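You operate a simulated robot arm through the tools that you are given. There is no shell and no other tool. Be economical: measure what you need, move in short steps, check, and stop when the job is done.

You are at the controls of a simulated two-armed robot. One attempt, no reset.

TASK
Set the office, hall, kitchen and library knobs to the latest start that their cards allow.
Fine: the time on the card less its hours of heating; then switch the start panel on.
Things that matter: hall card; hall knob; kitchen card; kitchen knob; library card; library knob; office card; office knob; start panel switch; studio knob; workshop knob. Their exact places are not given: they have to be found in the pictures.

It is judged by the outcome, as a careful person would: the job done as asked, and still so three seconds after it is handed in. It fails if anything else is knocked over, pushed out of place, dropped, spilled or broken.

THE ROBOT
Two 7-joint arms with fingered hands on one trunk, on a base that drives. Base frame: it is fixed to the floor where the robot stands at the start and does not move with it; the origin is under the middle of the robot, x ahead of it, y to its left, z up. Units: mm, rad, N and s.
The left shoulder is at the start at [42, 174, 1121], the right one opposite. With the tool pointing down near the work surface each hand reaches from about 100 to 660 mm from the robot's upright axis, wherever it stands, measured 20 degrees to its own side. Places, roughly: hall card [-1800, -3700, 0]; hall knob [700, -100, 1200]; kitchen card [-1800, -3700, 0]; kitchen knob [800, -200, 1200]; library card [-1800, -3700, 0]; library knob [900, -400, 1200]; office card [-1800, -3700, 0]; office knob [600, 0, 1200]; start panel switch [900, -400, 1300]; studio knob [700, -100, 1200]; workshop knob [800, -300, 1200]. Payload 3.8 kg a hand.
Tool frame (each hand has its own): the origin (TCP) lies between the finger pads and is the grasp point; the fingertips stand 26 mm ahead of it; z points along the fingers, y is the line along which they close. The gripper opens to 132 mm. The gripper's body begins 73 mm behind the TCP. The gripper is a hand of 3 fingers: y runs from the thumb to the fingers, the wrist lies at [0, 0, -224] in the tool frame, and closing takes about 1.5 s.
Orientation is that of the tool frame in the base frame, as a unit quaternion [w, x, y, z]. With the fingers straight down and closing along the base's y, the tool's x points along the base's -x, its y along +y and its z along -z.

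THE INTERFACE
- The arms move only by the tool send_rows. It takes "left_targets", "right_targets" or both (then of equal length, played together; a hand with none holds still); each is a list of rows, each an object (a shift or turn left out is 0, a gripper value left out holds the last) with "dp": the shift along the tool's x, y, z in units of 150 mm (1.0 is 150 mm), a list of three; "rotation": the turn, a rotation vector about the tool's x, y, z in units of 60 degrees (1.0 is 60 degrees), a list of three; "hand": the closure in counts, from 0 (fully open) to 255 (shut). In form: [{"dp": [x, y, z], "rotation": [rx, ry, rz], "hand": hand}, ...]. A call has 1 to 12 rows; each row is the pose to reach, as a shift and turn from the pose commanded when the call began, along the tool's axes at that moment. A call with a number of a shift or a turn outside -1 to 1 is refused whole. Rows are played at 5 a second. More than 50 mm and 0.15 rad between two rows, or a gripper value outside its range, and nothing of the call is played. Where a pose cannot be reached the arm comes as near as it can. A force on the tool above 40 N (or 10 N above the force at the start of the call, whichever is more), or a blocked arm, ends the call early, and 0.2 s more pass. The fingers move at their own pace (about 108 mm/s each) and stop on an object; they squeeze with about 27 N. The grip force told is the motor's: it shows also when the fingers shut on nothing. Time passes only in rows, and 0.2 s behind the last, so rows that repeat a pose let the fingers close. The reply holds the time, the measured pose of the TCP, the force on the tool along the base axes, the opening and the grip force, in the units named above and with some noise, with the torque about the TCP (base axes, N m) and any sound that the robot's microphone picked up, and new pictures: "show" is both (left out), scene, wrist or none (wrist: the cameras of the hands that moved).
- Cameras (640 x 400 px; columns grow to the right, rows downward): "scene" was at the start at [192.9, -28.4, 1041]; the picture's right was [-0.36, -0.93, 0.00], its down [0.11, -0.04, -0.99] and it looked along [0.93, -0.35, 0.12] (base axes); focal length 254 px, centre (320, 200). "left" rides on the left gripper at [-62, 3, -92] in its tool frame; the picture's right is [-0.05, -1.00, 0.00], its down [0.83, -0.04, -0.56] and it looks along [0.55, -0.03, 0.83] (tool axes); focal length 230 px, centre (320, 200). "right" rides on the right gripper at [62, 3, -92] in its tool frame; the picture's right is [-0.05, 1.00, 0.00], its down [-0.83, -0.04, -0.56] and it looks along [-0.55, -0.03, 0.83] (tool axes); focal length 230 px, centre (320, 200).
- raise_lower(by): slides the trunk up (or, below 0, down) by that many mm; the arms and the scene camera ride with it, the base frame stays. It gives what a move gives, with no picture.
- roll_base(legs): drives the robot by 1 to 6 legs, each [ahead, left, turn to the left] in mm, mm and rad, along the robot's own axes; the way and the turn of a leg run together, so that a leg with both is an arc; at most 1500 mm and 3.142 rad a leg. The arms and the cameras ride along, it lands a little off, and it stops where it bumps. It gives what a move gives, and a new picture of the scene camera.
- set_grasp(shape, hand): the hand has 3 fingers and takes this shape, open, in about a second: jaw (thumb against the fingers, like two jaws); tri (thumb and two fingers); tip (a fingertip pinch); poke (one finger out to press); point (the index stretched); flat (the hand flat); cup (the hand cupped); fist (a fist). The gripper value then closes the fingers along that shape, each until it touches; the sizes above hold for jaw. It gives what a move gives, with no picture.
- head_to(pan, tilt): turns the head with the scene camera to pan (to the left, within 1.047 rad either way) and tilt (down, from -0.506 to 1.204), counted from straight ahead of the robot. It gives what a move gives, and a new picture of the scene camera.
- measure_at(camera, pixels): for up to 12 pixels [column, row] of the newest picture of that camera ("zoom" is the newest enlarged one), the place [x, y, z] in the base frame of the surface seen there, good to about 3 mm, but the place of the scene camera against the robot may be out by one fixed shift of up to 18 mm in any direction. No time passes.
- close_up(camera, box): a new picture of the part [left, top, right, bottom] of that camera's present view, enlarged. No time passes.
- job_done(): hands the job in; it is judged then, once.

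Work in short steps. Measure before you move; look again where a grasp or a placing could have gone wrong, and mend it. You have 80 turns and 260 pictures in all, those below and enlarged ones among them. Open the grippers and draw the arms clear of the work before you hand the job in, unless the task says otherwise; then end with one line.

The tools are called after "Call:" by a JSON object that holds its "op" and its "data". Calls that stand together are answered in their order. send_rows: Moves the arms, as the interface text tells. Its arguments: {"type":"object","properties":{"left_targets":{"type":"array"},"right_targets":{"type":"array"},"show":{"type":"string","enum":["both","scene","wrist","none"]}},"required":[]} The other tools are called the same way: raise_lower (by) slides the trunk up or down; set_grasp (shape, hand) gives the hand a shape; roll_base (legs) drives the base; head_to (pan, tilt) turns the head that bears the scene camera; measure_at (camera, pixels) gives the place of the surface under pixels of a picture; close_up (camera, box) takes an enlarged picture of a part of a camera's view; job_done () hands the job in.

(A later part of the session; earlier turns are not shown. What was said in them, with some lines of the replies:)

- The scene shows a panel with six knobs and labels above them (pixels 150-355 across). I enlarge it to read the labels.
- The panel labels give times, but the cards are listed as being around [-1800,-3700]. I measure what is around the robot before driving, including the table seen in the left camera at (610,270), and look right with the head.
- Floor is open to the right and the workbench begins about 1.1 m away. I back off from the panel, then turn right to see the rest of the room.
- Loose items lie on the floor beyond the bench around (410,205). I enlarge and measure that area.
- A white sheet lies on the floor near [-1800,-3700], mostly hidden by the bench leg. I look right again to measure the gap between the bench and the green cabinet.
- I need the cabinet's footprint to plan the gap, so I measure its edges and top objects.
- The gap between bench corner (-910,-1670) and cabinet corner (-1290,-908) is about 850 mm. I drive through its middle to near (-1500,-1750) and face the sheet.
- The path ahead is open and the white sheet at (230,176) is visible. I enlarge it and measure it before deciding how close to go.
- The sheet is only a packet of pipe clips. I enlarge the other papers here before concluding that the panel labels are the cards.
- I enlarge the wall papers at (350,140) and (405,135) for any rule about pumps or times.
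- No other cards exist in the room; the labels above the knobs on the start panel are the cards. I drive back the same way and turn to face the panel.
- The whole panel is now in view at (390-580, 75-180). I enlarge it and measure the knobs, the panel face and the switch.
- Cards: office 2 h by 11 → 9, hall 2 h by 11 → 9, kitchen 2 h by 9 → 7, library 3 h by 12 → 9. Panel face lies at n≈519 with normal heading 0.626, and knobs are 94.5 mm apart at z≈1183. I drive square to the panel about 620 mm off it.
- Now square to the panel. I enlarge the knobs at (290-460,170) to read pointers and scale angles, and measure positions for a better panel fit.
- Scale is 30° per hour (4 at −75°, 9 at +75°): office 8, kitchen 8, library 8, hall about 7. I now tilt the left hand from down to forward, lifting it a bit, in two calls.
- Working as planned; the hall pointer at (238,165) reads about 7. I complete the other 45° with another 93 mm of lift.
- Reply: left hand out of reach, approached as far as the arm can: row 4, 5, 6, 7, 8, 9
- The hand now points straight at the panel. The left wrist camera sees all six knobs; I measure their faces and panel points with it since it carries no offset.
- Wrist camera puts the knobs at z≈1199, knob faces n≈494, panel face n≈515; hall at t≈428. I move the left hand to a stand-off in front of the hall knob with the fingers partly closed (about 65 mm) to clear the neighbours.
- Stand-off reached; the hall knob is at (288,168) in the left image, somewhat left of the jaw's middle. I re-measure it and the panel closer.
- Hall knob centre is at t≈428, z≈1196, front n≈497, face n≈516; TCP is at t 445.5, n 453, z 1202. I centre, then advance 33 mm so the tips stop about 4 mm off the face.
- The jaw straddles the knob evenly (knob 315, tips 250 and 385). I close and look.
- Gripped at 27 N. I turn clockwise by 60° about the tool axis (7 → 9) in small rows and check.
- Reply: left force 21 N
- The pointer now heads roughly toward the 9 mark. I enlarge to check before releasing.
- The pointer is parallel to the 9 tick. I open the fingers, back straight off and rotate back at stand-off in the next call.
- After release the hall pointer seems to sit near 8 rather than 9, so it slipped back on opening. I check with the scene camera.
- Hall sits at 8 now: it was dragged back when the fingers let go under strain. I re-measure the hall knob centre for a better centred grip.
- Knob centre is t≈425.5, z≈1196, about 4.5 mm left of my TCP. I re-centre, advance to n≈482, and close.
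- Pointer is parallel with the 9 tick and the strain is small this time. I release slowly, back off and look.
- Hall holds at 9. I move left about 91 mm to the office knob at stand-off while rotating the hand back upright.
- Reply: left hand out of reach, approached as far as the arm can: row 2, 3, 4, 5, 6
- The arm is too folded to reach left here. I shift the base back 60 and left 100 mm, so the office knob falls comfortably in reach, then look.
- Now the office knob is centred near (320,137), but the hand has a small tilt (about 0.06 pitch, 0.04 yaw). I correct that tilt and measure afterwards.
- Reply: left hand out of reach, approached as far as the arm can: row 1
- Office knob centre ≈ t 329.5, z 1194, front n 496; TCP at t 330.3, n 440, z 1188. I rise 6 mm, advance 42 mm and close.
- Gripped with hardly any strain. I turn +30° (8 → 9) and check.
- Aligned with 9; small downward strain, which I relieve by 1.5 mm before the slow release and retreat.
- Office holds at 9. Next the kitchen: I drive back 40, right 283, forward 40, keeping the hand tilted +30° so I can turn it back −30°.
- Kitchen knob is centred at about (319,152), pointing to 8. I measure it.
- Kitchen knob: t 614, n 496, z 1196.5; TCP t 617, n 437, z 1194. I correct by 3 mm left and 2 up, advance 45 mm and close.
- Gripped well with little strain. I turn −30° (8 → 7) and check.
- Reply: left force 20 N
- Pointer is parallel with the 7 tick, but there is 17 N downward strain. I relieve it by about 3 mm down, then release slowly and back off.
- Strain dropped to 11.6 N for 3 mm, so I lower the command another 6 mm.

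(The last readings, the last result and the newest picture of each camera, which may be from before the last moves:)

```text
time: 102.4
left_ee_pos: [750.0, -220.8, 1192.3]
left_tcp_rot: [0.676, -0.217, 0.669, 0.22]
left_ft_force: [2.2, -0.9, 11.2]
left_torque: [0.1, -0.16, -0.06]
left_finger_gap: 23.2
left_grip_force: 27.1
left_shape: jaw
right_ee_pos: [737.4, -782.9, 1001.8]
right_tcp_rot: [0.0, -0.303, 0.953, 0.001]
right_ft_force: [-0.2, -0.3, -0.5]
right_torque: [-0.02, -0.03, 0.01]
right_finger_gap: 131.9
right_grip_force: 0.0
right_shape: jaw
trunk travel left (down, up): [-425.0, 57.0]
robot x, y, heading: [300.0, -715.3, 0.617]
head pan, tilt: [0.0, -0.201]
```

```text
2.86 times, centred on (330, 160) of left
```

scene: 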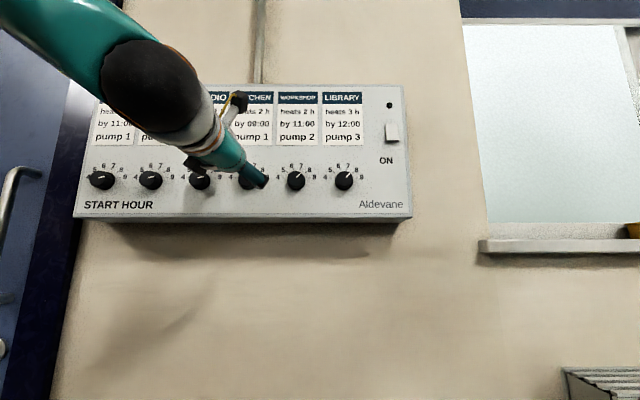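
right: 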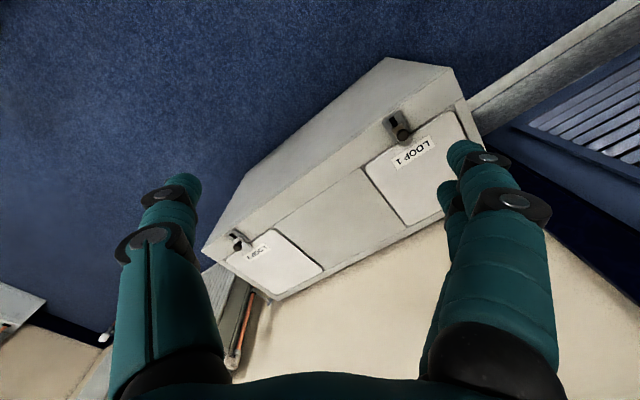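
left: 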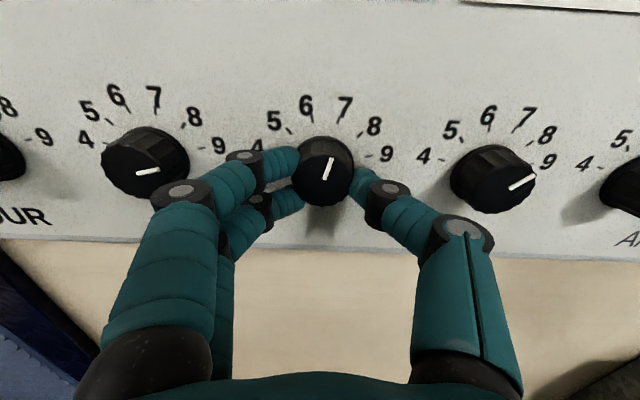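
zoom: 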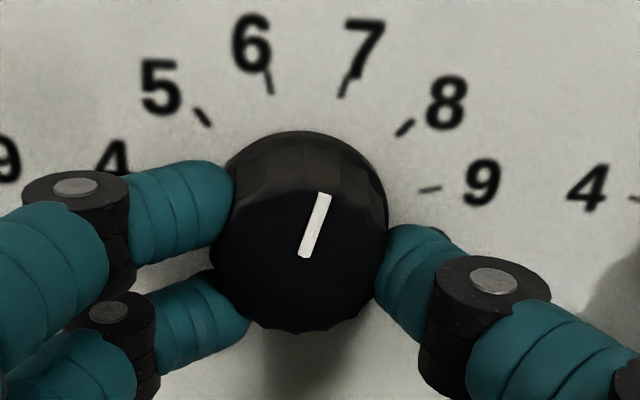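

Strain now reverses to +11 N, so I go back up 3 mm, release slowly and back off.

Call:
{"op": "send_rows", "data": {"left_targets": [{"dp": [-0.02, 0, 0]}, {"dp": [-0.02, 0, 0], "hand": 200}, {"dp": [-0.02, 0, 0], "hand": 190}, {"dp": [-0.02, 0, 0], "hand": 175}, {"dp": [-0.02, 0, 0], "hand": 155}, {"dp": [-0.02, 0, 0], "hand": 130}, {"dp": [-0.02, 0, 0], "hand": 130}, {"dp": [-0.02, 0, -0.12]}, {"dp": [-0.02, 0, -0.25]}, {"dp": [-0.02, 0, -0.28]}, {"dp": [-0.02, 0, -0.28]}], "show": "wrist"}}

Call:
{"op": "close_up", "data": {"camera": "left", "box": [240, 60, 400, 200]}}

```text
time: 104.8
left_ee_pos: [714.7, -244.1, 1189.4]
left_tcp_rot: [0.673, -0.216, 0.673, 0.217]
left_ft_force: [-1.2, -0.8, 0.3]
left_torque: [0.0, -0.02, -0.03]
left_finger_gap: 63.8
left_grip_force: 0.1
left_shape: jaw
right_ee_pos: [736.9, -783.7, 999.9]
right_tcp_rot: [0.0, -0.304, 0.953, 0.0]
right_ft_force: [0.9, 0.3, -1.0]
right_torque: [0.03, -0.02, -0.03]
right_finger_gap: 131.8
right_grip_force: 0.0
right_shape: jaw
trunk travel left (down, up): [-425.0, 57.0]
robot x, y, heading: [304.2, -715.3, 0.616]
head pan, tilt: [0.0, -0.201]
```

left: 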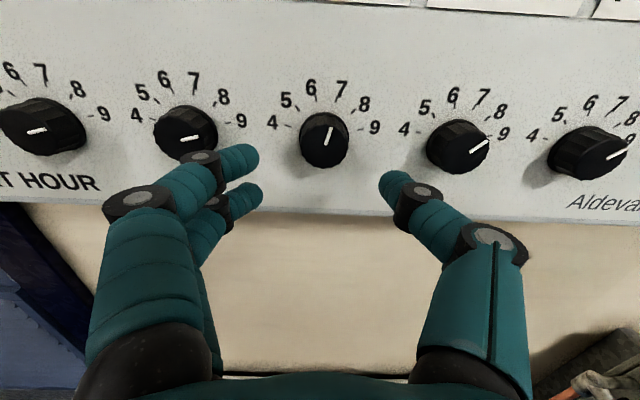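

```text
2.86 times, centred on (320, 130) of left
```

zoom: 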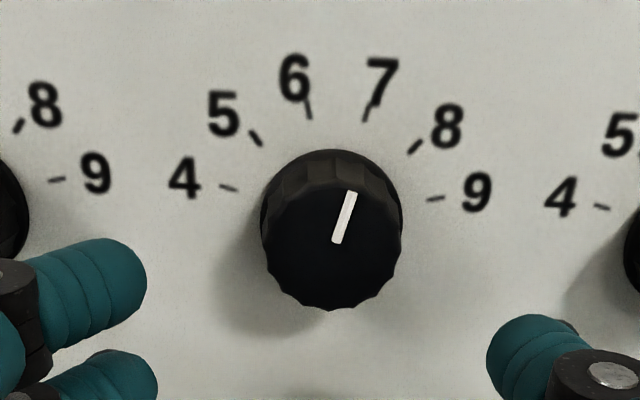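

Kitchen holds at 7. I drive right 188 mm to the library knob the same way and look.

Call:
{"op": "roll_base", "data": {"legs": [[-40, 0, 0], [0, -188, 0], [40, 0, 0]]}}

Call:
{"op": "send_rows", "data": {"left_targets": [{"dp": [-0.035, 0, 0]}, {"dp": [-0.035, 0, 0]}], "show": "wrist"}}

Call:
{"op": "close_up", "data": {"camera": "left", "box": [240, 80, 400, 220]}}

Call:
{"op": "measure_at", "data": {"camera": "left", "pixels": [[320, 152], [315, 152], [326, 156], [319, 160], [270, 200], [400, 110], [270, 80]]}}

```text
time: 108.0
left_ee_pos: [819.7, -392.5, 1189.5]
left_tcp_rot: [0.674, -0.214, 0.673, 0.216]
left_ft_force: [0.0, 0.3, -0.3]
left_torque: [0.03, -0.05, -0.02]
left_finger_gap: 64.1
left_grip_force: 0.1
left_shape: jaw
right_ee_pos: [841.4, -930.6, 1000.9]
right_tcp_rot: [0.0, -0.304, 0.953, 0.0]
right_ft_force: [0.3, -0.2, -0.7]
right_torque: [-0.04, 0.01, 0.02]
right_finger_gap: 131.9
right_grip_force: 0.0
right_shape: jaw
trunk travel left (down, up): [-425.0, 57.0]
robot x, y, heading: [404.1, -860.8, 0.616]
head pan, tilt: [0.0, -0.201]
```

scene: 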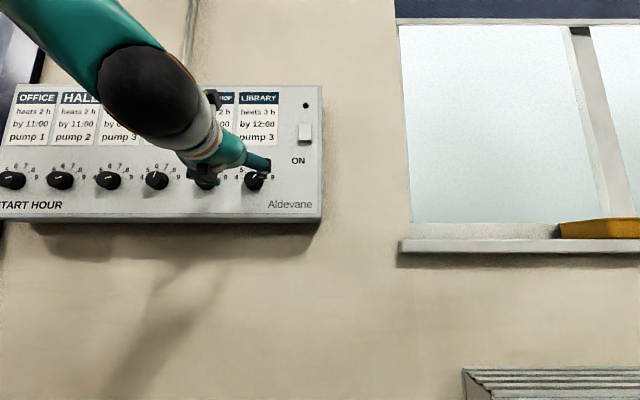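

```text
time: 108.6
left_ee_pos: [819.8, -392.1, 1194.8]
left_tcp_rot: [0.673, -0.216, 0.673, 0.216]
left_ft_force: [0.8, -0.2, 0.1]
left_torque: [0.0, -0.01, -0.02]
left_finger_gap: 64.1
left_grip_force: 0.0
left_shape: jaw
right_ee_pos: [842.5, -930.2, 999.7]
right_tcp_rot: [0.0, -0.304, 0.953, 0.0]
right_ft_force: [0.7, 0.3, -0.1]
right_torque: [0.02, 0.01, 0.0]
right_finger_gap: 131.9
right_grip_force: 0.0
right_shape: jaw
trunk travel left (down, up): [-425.0, 57.0]
robot x, y, heading: [406.0, -859.6, 0.618]
head pan, tilt: [0.0, -0.201]
```

left: 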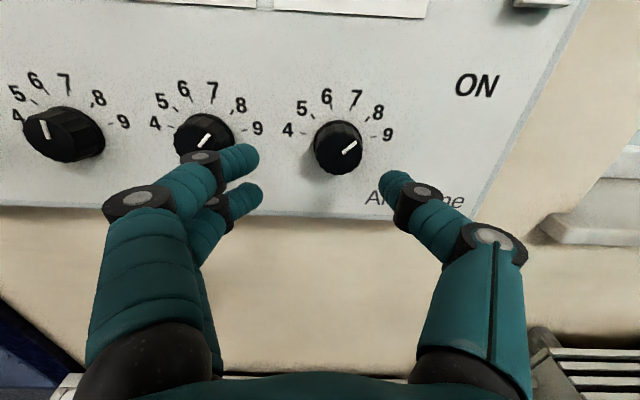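

```text
2.86 times, centred on (320, 150) of left
```

zoom: 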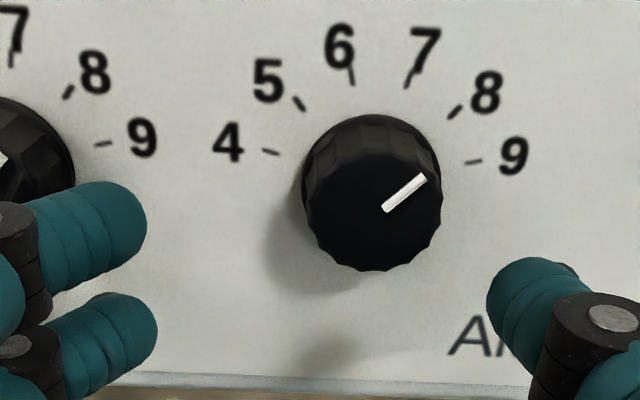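

```text
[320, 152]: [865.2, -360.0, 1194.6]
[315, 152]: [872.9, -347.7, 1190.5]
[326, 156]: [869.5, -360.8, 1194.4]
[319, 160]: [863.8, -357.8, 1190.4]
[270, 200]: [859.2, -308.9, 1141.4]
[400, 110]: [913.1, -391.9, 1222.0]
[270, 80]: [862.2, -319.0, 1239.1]
```

Library reads 8 with its centre near (339,154). I measure that point.

Call:
{"op": "measure_at", "data": {"camera": "left", "pixels": [[339, 155], [332, 154], [339, 162], [325, 152], [354, 153]]}}

```text
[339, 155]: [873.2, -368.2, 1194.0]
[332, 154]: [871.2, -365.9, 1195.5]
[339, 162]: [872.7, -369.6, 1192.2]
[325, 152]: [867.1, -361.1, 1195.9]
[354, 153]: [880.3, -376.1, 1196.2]
```

Library centre: t 808, n 495, z 1195; TCP t 796, n 438. I go right 12 mm, advance 44 mm, close, and look.

Call:
{"op": "send_rows", "data": {"left_targets": [{"dp": [0, -0.081, 0.0]}, {"dp": [0, -0.081, 0.1]}, {"dp": [0, -0.081, 0.2]}, {"dp": [0, -0.081, 0.29]}, {"dp": [0, -0.081, 0.29], "hand": 160}, {"dp": [0, -0.081, 0.29], "hand": 190}, {"dp": [0, -0.081, 0.29], "hand": 220}, {"dp": [0, -0.081, 0.29], "hand": 255}, {"dp": [0, -0.081, 0.29], "hand": 255}, {"dp": [0, -0.081, 0.29], "hand": 255}], "show": "wrist"}}

```text
time: 110.8
left_ee_pos: [861.6, -376.4, 1194.9]
left_tcp_rot: [0.674, -0.214, 0.673, 0.217]
left_ft_force: [2.3, -3.1, 0.6]
left_torque: [-0.03, -0.04, -0.09]
left_finger_gap: 22.9
left_grip_force: 26.9
left_shape: jaw
right_ee_pos: [842.5, -931.2, 1000.2]
right_tcp_rot: [0.0, -0.305, 0.952, 0.002]
right_ft_force: [-0.5, -0.3, 0.6]
right_torque: [0.03, 0.0, 0.03]
right_finger_gap: 131.8
right_grip_force: 0.0
right_shape: jaw
trunk travel left (down, up): [-425.0, 57.0]
robot x, y, heading: [406.2, -863.4, 0.618]
head pan, tilt: [0.0, -0.201]
```

left: 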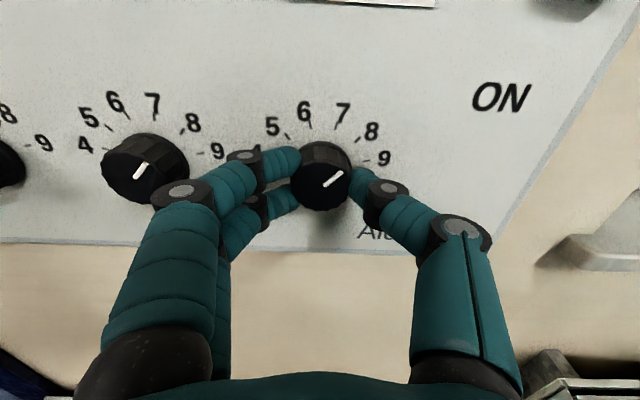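

Gripped. I turn +30° (8 → 9) and check.

Call:
{"op": "send_rows", "data": {"left_targets": [{"rotation": [0, 0, 0.1]}, {"rotation": [0, 0, 0.2]}, {"rotation": [0, 0, 0.3]}, {"rotation": [0, 0, 0.4]}, {"rotation": [0, 0, 0.5]}, {"rotation": [0, 0, 0.5]}, {"rotation": [0, 0, 0.5]}], "show": "wrist"}}

Call:
{"op": "close_up", "data": {"camera": "left", "box": [250, 90, 410, 230]}}

```text
time: 112.4
left_ee_pos: [862.7, -375.9, 1195.7]
left_tcp_rot: [0.595, -0.034, 0.705, 0.385]
left_ft_force: [5.5, -1.8, 5.6]
left_torque: [0.08, -0.04, -0.14]
left_finger_gap: 23.0
left_grip_force: 27.0
left_shape: jaw
right_ee_pos: [842.8, -932.5, 1000.3]
right_tcp_rot: [0.001, -0.304, 0.953, 0.001]
right_ft_force: [-0.9, 0.0, -0.1]
right_torque: [0.02, -0.01, 0.02]
right_finger_gap: 131.6
right_grip_force: 0.1
right_shape: jaw
trunk travel left (down, up): [-425.0, 57.0]
robot x, y, heading: [408.3, -861.2, 0.616]
head pan, tilt: [0.0, -0.201]
```

left: 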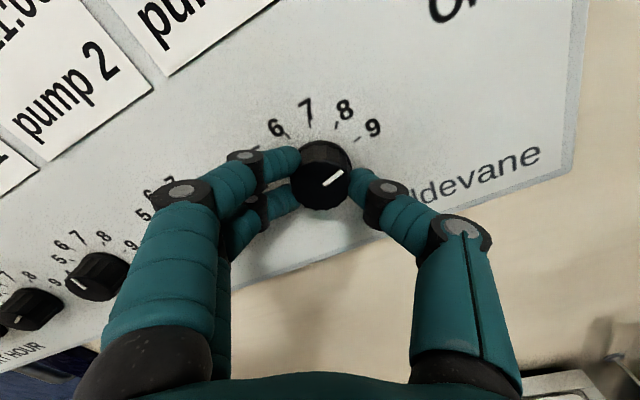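

```text
2.86 times, centred on (330, 160) of left
```

zoom: 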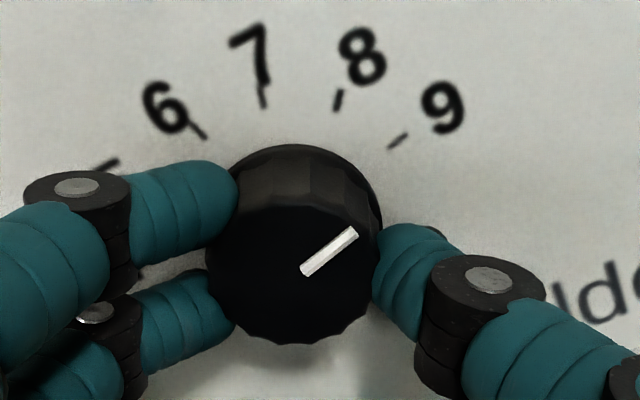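

Aligned with 9, strain about 6 N. I release slowly and back off.

Call:
{"op": "send_rows", "data": {"left_targets": [{"dp": [-0.006, 0.003, 0.0]}, {"dp": [-0.006, 0.003, 0.0], "hand": 200}, {"dp": [-0.006, 0.003, 0.0], "hand": 190}, {"dp": [-0.006, 0.003, 0.0], "hand": 175}, {"dp": [-0.006, 0.003, 0.0], "hand": 155}, {"dp": [-0.006, 0.003, 0.0], "hand": 130}, {"dp": [-0.006, 0.003, 0.0], "hand": 130}, {"dp": [-0.006, 0.003, -0.12]}, {"dp": [-0.006, 0.003, -0.25]}, {"dp": [-0.006, 0.003, -0.3]}, {"dp": [-0.006, 0.003, -0.3]}], "show": "wrist"}}

Call:
{"op": "close_up", "data": {"camera": "left", "box": [240, 60, 400, 200]}}

Call:
{"op": "close_up", "data": {"camera": "scene", "box": [260, 80, 360, 180]}}

Call:
{"op": "measure_at", "data": {"camera": "scene", "pixels": [[305, 127], [305, 132], [305, 137], [305, 141], [305, 106], [298, 160], [290, 145], [254, 180]]}}

```text
time: 114.8
left_ee_pos: [824.6, -402.8, 1195.6]
left_tcp_rot: [0.594, -0.034, 0.706, 0.384]
left_ft_force: [0.2, -0.1, 0.5]
left_torque: [-0.01, -0.02, -0.01]
left_finger_gap: 64.5
left_grip_force: 0.1
left_shape: jaw
right_ee_pos: [841.2, -931.4, 1000.1]
right_tcp_rot: [0.0, -0.303, 0.953, 0.0]
right_ft_force: [-0.2, -0.1, 0.7]
right_torque: [-0.01, -0.03, 0.0]
right_finger_gap: 131.8
right_grip_force: 0.1
right_shape: jaw
trunk travel left (down, up): [-425.0, 57.0]
robot x, y, heading: [407.5, -865.1, 0.618]
head pan, tilt: [0.0, -0.201]
```

left: 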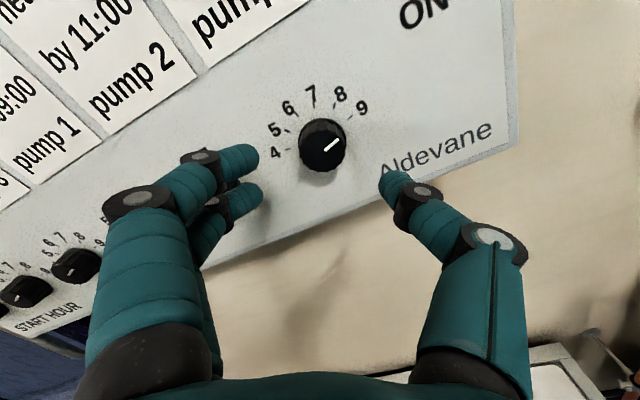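

```text
2.86 times, centred on (320, 130) of left
```

zoom: 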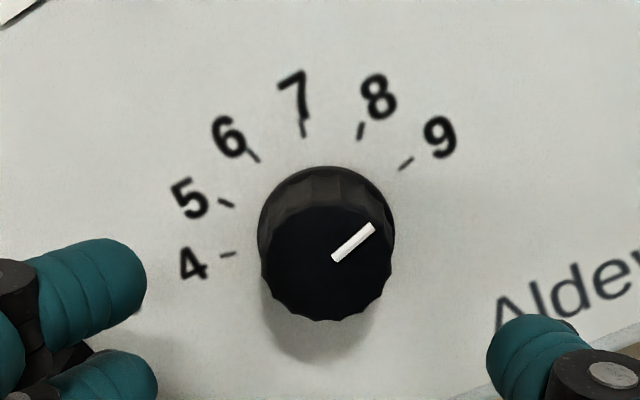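

```text
4.00 times, centred on (310, 130) of scene
```

zoom: 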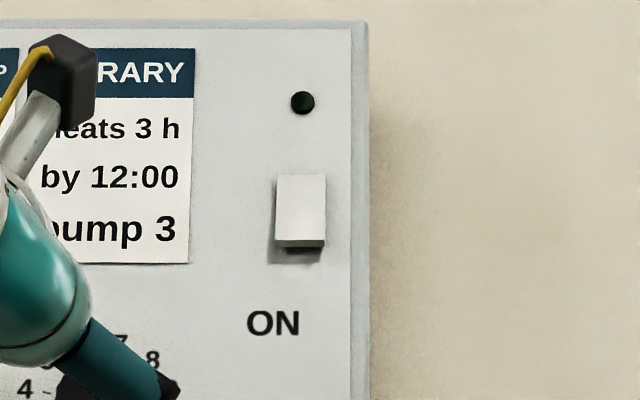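

```text
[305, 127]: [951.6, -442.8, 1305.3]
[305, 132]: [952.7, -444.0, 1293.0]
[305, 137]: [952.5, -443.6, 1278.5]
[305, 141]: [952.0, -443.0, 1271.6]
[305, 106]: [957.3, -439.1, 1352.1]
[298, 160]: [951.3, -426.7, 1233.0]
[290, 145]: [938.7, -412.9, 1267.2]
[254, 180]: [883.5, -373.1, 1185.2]
```

Library holds at 9. For the start switch (rocker at scene (305,132), lower end sticking out, ON below), I back the base off, move right 106 mm, then turn the hand upright and set the poke shape.

Call:
{"op": "roll_base", "data": {"legs": [[-100, 0, 0], [0, -106, 0]]}}

Call:
{"op": "send_rows", "data": {"left_targets": [{"rotation": [0, 0, -0.1]}, {"rotation": [0, 0, -0.2]}, {"rotation": [0, 0, -0.3]}, {"rotation": [0, 0, -0.4]}, {"rotation": [0, 0, -0.5]}, {"rotation": [0, 0, -0.5]}], "show": "none"}}

Call:
{"op": "set_grasp", "data": {"hand": "left", "shape": "poke"}}

Call:
{"op": "send_rows", "data": {"left_targets": [{"dp": [-0.25, 0, 0.1]}, {"dp": [-0.5, 0, 0.2]}, {"dp": [-0.5, 0, 0.2]}], "show": "both"}}

```text
time: 117.1
left_ee_pos: [802.1, -542.6, 1194.3]
left_tcp_rot: [0.594, -0.034, 0.706, 0.385]
left_ft_force: [-0.5, 0.5, -0.3]
left_torque: [-0.01, -0.03, -0.02]
left_finger_gap: 64.1
left_grip_force: 0.2
left_shape: jaw
right_ee_pos: [822.3, -1071.8, 1000.0]
right_tcp_rot: [0.0, -0.305, 0.953, -0.001]
right_ft_force: [-0.4, 0.9, -0.6]
right_torque: [0.0, 0.04, -0.03]
right_finger_gap: 131.9
right_grip_force: 0.1
right_shape: jaw
trunk travel left (down, up): [-425.0, 57.0]
robot x, y, heading: [387.3, -1000.4, 0.619]
head pan, tilt: [0.0, -0.201]
```

scene: 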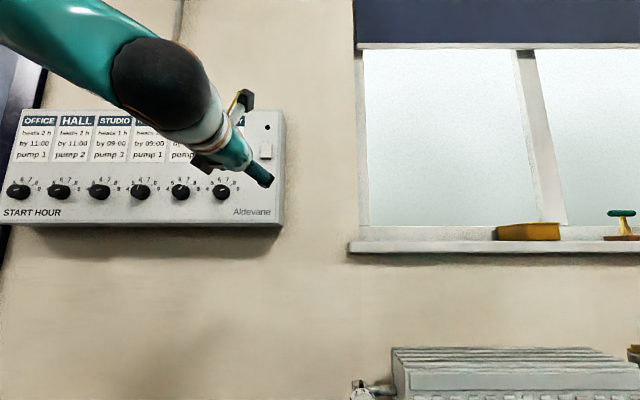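

```text
time: 118.5
left_ee_pos: [802.5, -543.5, 1195.9]
left_tcp_rot: [0.673, -0.217, 0.673, 0.217]
left_ft_force: [0.1, 0.0, 0.3]
left_torque: [0.01, -0.04, -0.01]
left_finger_gap: 64.0
left_grip_force: 0.1
left_shape: jaw
right_ee_pos: [821.4, -1071.4, 999.8]
right_tcp_rot: [0.001, -0.304, 0.953, 0.0]
right_ft_force: [0.0, -1.0, -0.5]
right_torque: [-0.02, 0.03, 0.02]
right_finger_gap: 131.7
right_grip_force: 0.1
right_shape: jaw
trunk travel left (down, up): [-425.0, 57.0]
robot x, y, heading: [386.7, -1005.0, 0.617]
head pan, tilt: [0.0, -0.201]
```

```text
time: 119.4
left_ee_pos: [803.3, -543.5, 1194.8]
left_tcp_rot: [0.673, -0.216, 0.673, 0.218]
left_ft_force: [0.8, 0.3, 0.3]
left_torque: [0.0, 0.0, -0.02]
left_finger_gap: 0.0
left_grip_force: 0.1
left_shape: poke
right_ee_pos: [821.5, -1071.6, 999.9]
right_tcp_rot: [0.0, -0.306, 0.952, 0.0]
right_ft_force: [0.2, -0.5, -0.3]
right_torque: [0.0, 0.05, -0.01]
right_finger_gap: 132.0
right_grip_force: 0.1
right_shape: jaw
trunk travel left (down, up): [-425.0, 57.0]
robot x, y, heading: [385.0, -1004.3, 0.619]
head pan, tilt: [0.0, -0.201]
```

```text
time: 120.2
left_ee_pos: [824.9, -523.8, 1269.3]
left_tcp_rot: [0.673, -0.217, 0.673, 0.217]
left_ft_force: [0.7, 0.5, -0.3]
left_torque: [0.02, 0.0, 0.01]
left_finger_gap: 0.1
left_grip_force: 0.1
left_shape: poke
right_ee_pos: [822.4, -1072.3, 1000.0]
right_tcp_rot: [0.0, -0.305, 0.952, 0.0]
right_ft_force: [-0.1, -0.3, 0.5]
right_torque: [0.02, -0.01, 0.0]
right_finger_gap: 132.0
right_grip_force: 0.0
right_shape: jaw
trunk travel left (down, up): [-425.0, 57.0]
robot x, y, heading: [391.0, -1002.1, 0.613]
head pan, tilt: [0.0, -0.201]
```

scene: 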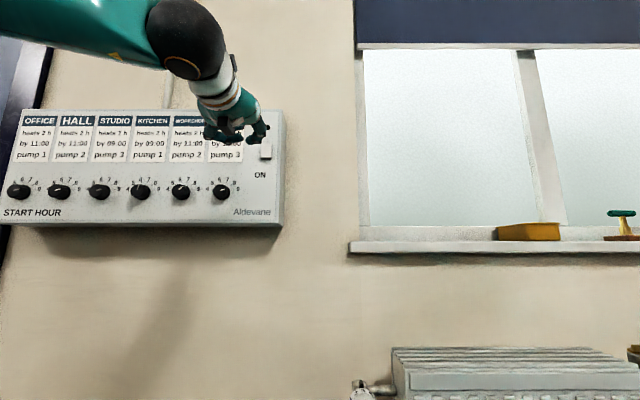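
left: 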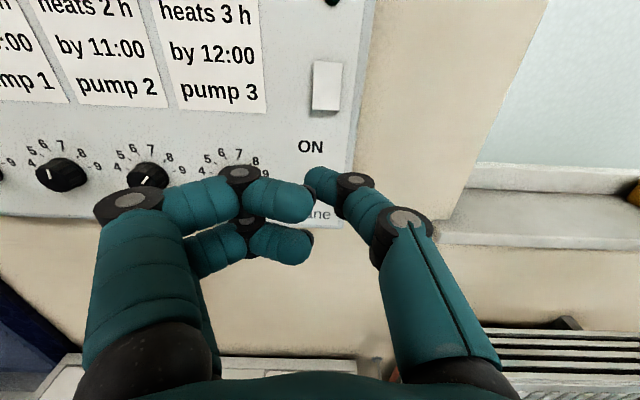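

Poke shape: the thumb tip at (318,180) leads while the other two curl. I measure the tip and the switch with the left camera.

Call:
{"op": "measure_at", "data": {"camera": "left", "pixels": [[314, 178], [325, 180], [309, 182], [306, 200], [326, 70], [326, 85], [326, 97], [326, 106], [318, 90], [336, 90], [300, 120], [356, 90]]}}

Call:
{"op": "close_up", "data": {"camera": "left", "box": [230, 40, 430, 260]}}

```text
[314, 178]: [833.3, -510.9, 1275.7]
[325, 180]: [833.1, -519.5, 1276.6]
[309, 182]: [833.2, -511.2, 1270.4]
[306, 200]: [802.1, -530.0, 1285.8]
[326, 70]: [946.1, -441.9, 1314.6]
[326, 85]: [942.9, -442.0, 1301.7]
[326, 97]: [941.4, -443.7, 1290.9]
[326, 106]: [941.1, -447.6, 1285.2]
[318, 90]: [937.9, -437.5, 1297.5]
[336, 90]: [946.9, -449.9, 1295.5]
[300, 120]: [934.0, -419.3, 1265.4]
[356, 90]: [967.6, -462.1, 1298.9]
```

```text
1.82 times, centred on (330, 150) of left
```

zoom: 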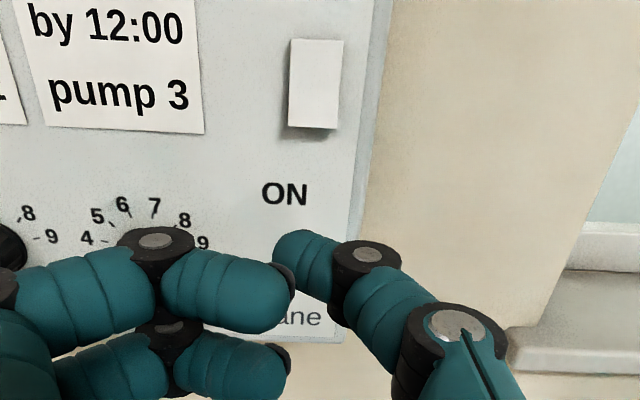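

Rocker: t 900–918, z 1286–1318, lower end at n 507. Thumb tip centre ≈ t 901, n 383, z 1268. I rise 23 mm, go right 7 mm and advance 98 mm, leaving about 25 mm.

Call:
{"op": "send_rows", "data": {"left_targets": [{"dp": [-0.1, -0.03, 0.1]}, {"dp": [-0.153, -0.048, 0.25]}, {"dp": [-0.153, -0.048, 0.45]}, {"dp": [-0.153, -0.048, 0.65]}, {"dp": [-0.153, -0.048, 0.65]}], "show": "both"}}

Call:
{"op": "close_up", "data": {"camera": "left", "box": [230, 80, 430, 260]}}

Call:
{"op": "measure_at", "data": {"camera": "left", "pixels": [[314, 178], [320, 175], [309, 184], [330, 140], [330, 150], [330, 160]]}}

```text
time: 121.4
left_ee_pos: [908.3, -475.1, 1293.7]
left_tcp_rot: [0.673, -0.216, 0.672, 0.218]
left_ft_force: [0.0, -0.1, 0.0]
left_torque: [0.02, 0.04, 0.01]
left_finger_gap: 0.2
left_grip_force: 0.1
left_shape: poke
right_ee_pos: [820.9, -1071.3, 1000.6]
right_tcp_rot: [0.001, -0.306, 0.952, 0.0]
right_ft_force: [0.6, 0.7, -0.2]
right_torque: [0.02, 0.02, -0.02]
right_finger_gap: 131.8
right_grip_force: 0.0
right_shape: jaw
trunk travel left (down, up): [-425.0, 57.0]
robot x, y, heading: [386.4, -1001.9, 0.616]
head pan, tilt: [0.0, -0.201]
```

scene: 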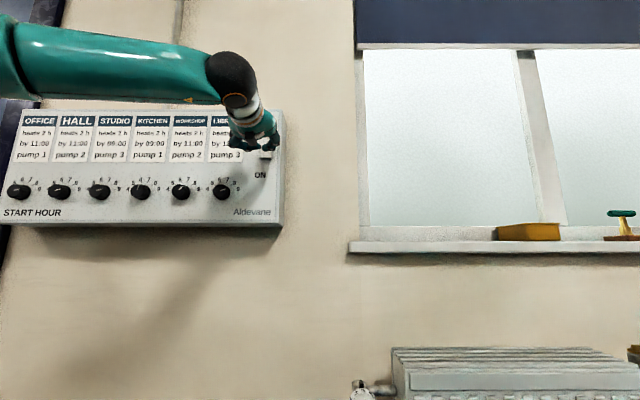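
left: 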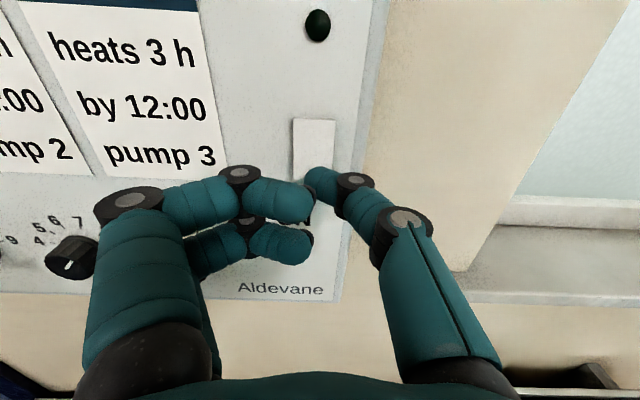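

```text
2.22 times, centred on (330, 170) of left
```

zoom: 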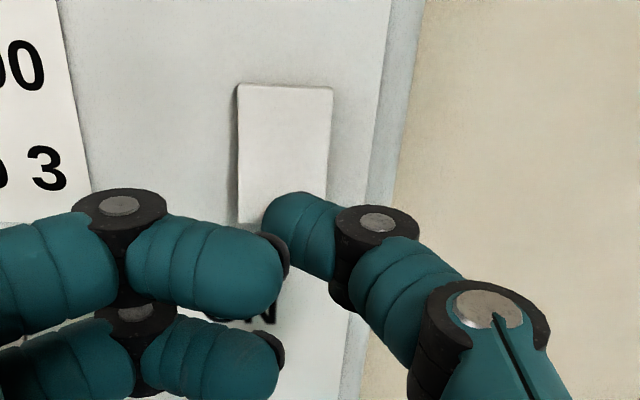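

```text
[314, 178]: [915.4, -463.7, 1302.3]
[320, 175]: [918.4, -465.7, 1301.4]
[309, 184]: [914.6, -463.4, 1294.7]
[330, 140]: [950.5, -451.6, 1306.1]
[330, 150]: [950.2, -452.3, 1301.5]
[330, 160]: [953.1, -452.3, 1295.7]
```

Tip is at t≈911, n≈476, z≈1293, about 28 mm in front of the rocker's lower half. I shift 3 mm left and 2 mm down, then press forward in small steps.

Call:
{"op": "send_rows", "data": {"left_targets": [{"dp": [0.013, 0.02, 0.06]}, {"dp": [0.013, 0.02, 0.12]}, {"dp": [0.013, 0.02, 0.16]}, {"dp": [0.013, 0.02, 0.19]}, {"dp": [0.013, 0.02, 0.21]}, {"dp": [0.013, 0.02, 0.23]}, {"dp": [0.013, 0.02, 0.25]}, {"dp": [0.013, 0.02, 0.26]}], "show": "both"}}

Call:
{"op": "close_up", "data": {"camera": "left", "box": [230, 20, 430, 260]}}

```text
time: 122.5
left_ee_pos: [930.2, -466.0, 1292.9]
left_tcp_rot: [0.676, -0.21, 0.674, 0.212]
left_ft_force: [-21.7, -16.9, -5.1]
left_torque: [-0.04, -0.08, 0.32]
left_finger_gap: 0.0
left_grip_force: 0.1
left_shape: poke
right_ee_pos: [817.9, -1073.6, 1001.9]
right_tcp_rot: [0.003, -0.306, 0.952, 0.0]
right_ft_force: [0.1, 0.0, -0.3]
right_torque: [-0.04, 0.02, -0.03]
right_finger_gap: 131.7
right_grip_force: 0.1
right_shape: jaw
trunk travel left (down, up): [-425.0, 57.0]
robot x, y, heading: [385.4, -1008.6, 0.617]
head pan, tilt: [0.0, -0.201]
heard: click
stopped in row 5 (left hand): the force on the tool passed its limit at 41 N (the readings are from after the stop); the commanded pose is now the measured one
```

scene: 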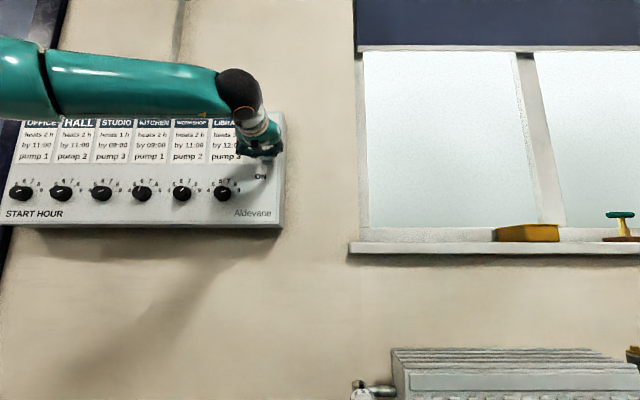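
left: 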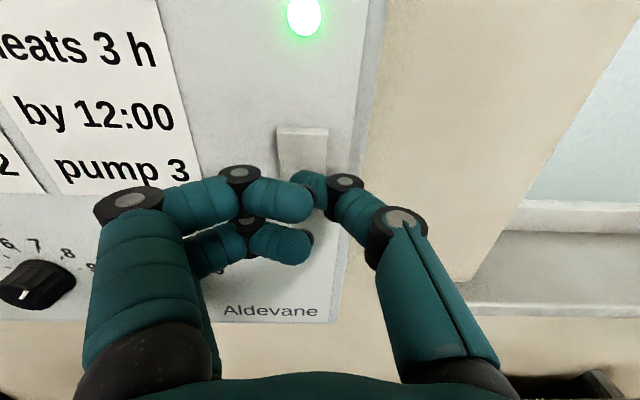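

```text
1.67 times, centred on (330, 140) of left
```

zoom: 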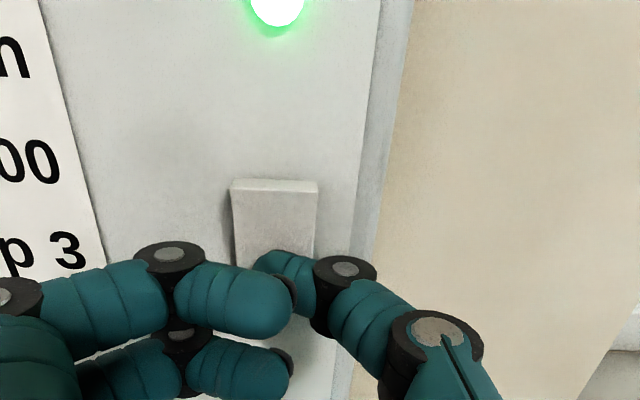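

The switch clicked, its lower half is in and the green lamp is lit. I draw the hand straight back and then back the base off and check all the knobs.

Call:
{"op": "send_rows", "data": {"left_targets": [{"dp": [0, 0, -0.15]}, {"dp": [0, 0, -0.4]}, {"dp": [0, 0, -0.6]}, {"dp": [0, 0, -0.6]}], "show": "none"}}

Call:
{"op": "roll_base", "data": {"legs": [[-150, 0, 0], [0, 180, 0]]}}

Call:
{"op": "set_grasp", "data": {"hand": "left", "shape": "jaw"}}

Call:
{"op": "send_rows", "data": {"left_targets": [{"dp": [0.3, 0, 0], "hand": 0}, {"dp": [0.6, 0, 0], "hand": 0}, {"dp": [0.9, 0, 0], "hand": 0}, {"dp": [1.0, 0, 0], "hand": 0}], "show": "scene"}}

```text
time: 123.5
left_ee_pos: [861.0, -511.0, 1289.7]
left_tcp_rot: [0.673, -0.212, 0.675, 0.214]
left_ft_force: [-0.7, -0.3, -0.3]
left_torque: [-0.04, 0.01, 0.02]
left_finger_gap: 0.0
left_grip_force: 0.2
left_shape: poke
right_ee_pos: [820.7, -1072.7, 1001.4]
right_tcp_rot: [-0.001, -0.305, 0.952, 0.0]
right_ft_force: [-0.8, -0.5, -0.3]
right_torque: [-0.02, -0.04, 0.01]
right_finger_gap: 131.9
right_grip_force: 0.0
right_shape: jaw
trunk travel left (down, up): [-425.0, 57.0]
robot x, y, heading: [387.7, -1003.8, 0.618]
head pan, tilt: [0.0, -0.201]
```

```text
time: 126.7
left_ee_pos: [627.5, -446.1, 1290.5]
left_tcp_rot: [0.673, -0.215, 0.674, 0.217]
left_ft_force: [-0.1, -0.9, 0.1]
left_torque: [0.02, 0.0, 0.01]
left_finger_gap: 0.0
left_grip_force: 0.0
left_shape: poke
right_ee_pos: [592.5, -1008.2, 1000.0]
right_tcp_rot: [0.0, -0.309, 0.951, -0.001]
right_ft_force: [0.5, -0.5, 0.2]
right_torque: [0.0, 0.02, 0.02]
right_finger_gap: 131.7
right_grip_force: 0.1
right_shape: jaw
trunk travel left (down, up): [-425.0, 57.0]
robot x, y, heading: [159.2, -943.5, 0.634]
head pan, tilt: [0.0, -0.201]
```

scene: 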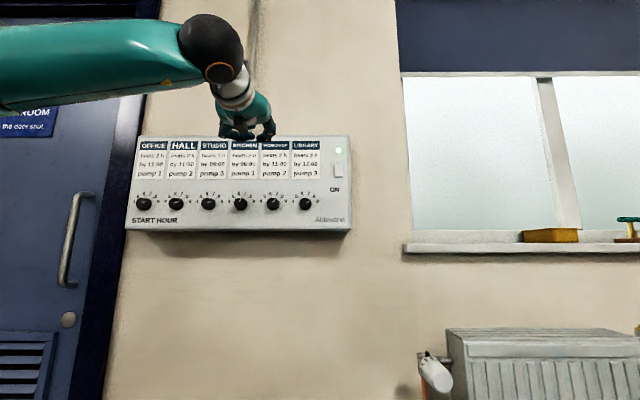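

```text
time: 127.6
left_ee_pos: [628.2, -445.4, 1290.4]
left_tcp_rot: [0.673, -0.215, 0.674, 0.216]
left_ft_force: [-0.3, 0.7, 1.0]
left_torque: [0.0, -0.01, 0.02]
left_finger_gap: 132.0
left_grip_force: 0.1
left_shape: jaw
right_ee_pos: [593.1, -1006.9, 1000.8]
right_tcp_rot: [0.0, -0.309, 0.951, 0.0]
right_ft_force: [-0.8, -0.6, 0.5]
right_torque: [0.02, -0.03, -0.01]
right_finger_gap: 131.8
right_grip_force: 0.1
right_shape: jaw
trunk travel left (down, up): [-425.0, 57.0]
robot x, y, heading: [160.8, -942.6, 0.624]
head pan, tilt: [0.0, -0.201]
```

```text
time: 128.6
left_ee_pos: [633.6, -445.0, 1143.6]
left_tcp_rot: [0.67, -0.221, 0.675, 0.216]
left_ft_force: [0.1, 1.1, 0.2]
left_torque: [0.01, -0.02, -0.06]
left_finger_gap: 131.9
left_grip_force: 0.0
left_shape: jaw
left hand out of reach, approached as far as the arm can: row 4
right_ee_pos: [591.0, -1001.7, 999.1]
right_tcp_rot: [0.001, -0.309, 0.951, -0.001]
right_ft_force: [-0.3, 0.9, -0.1]
right_torque: [-0.07, -0.03, 0.01]
right_finger_gap: 131.7
right_grip_force: 0.1
right_shape: jaw
trunk travel left (down, up): [-425.0, 57.0]
robot x, y, heading: [161.2, -943.3, 0.629]
head pan, tilt: [0.0, -0.201]
```

scene: 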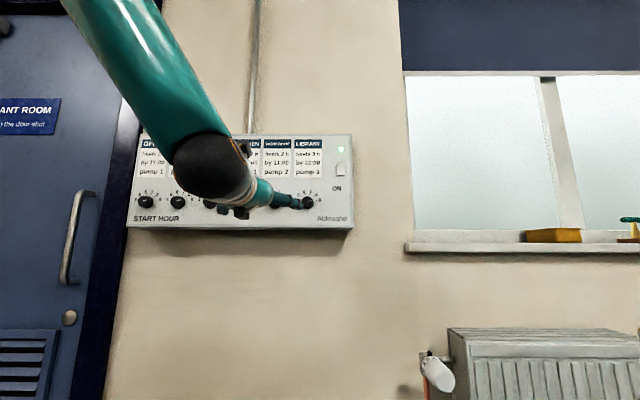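

Lamp at (340,150) stays green, but the arm hides some knobs. I lift it back up and enlarge the panel.

Call:
{"op": "send_rows", "data": {"left_targets": [{"dp": [-0.3, 0, 0]}, {"dp": [-0.6, 0, 0]}, {"dp": [-0.9, 0, 0]}, {"dp": [-0.98, 0, 0]}], "show": "none"}}

Call:
{"op": "close_up", "data": {"camera": "scene", "box": [125, 170, 235, 235]}}

Call:
{"op": "close_up", "data": {"camera": "scene", "box": [220, 130, 360, 220]}}

```text
time: 129.6
left_ee_pos: [628.9, -451.4, 1288.8]
left_tcp_rot: [0.673, -0.214, 0.674, 0.216]
left_ft_force: [-0.3, -0.1, 0.1]
left_torque: [0.0, -0.02, 0.01]
left_finger_gap: 131.8
left_grip_force: 0.0
left_shape: jaw
right_ee_pos: [592.6, -1006.8, 1000.7]
right_tcp_rot: [0.0, -0.309, 0.951, 0.0]
right_ft_force: [-0.8, -1.1, 1.0]
right_torque: [-0.03, 0.03, 0.05]
right_finger_gap: 131.8
right_grip_force: 0.1
right_shape: jaw
trunk travel left (down, up): [-425.0, 57.0]
robot x, y, heading: [158.9, -942.2, 0.63]
head pan, tilt: [0.0, -0.201]
```

```text
5.82 times, centred on (180, 202) of scene
```

zoom: 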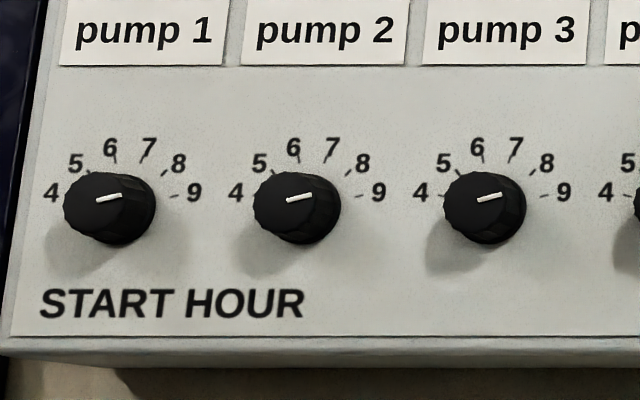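

```text
4.44 times, centred on (290, 175) of scene
```

zoom: 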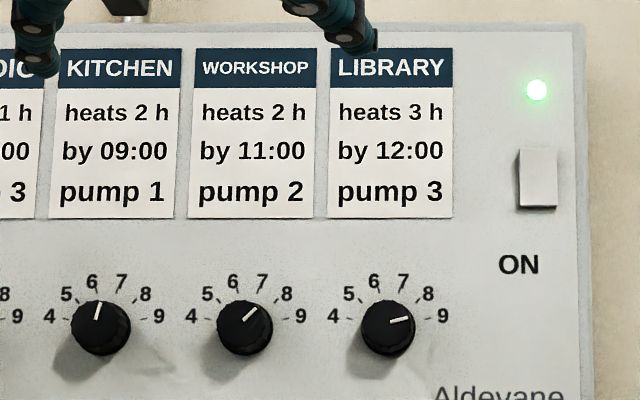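

Office, hall and library read 9, kitchen reads 7; studio (9) and workshop (8) have not moved, the lamp is green, and the open hands are clear. I hand the job in.

Call:
{"op": "job_done", "data": {}}

```text
The job is handed in.
```

I set office, hall and library to 9 and kitchen to 7, going by the cards above the knobs on the start panel, and switched the panel on; its lamp is lit green.
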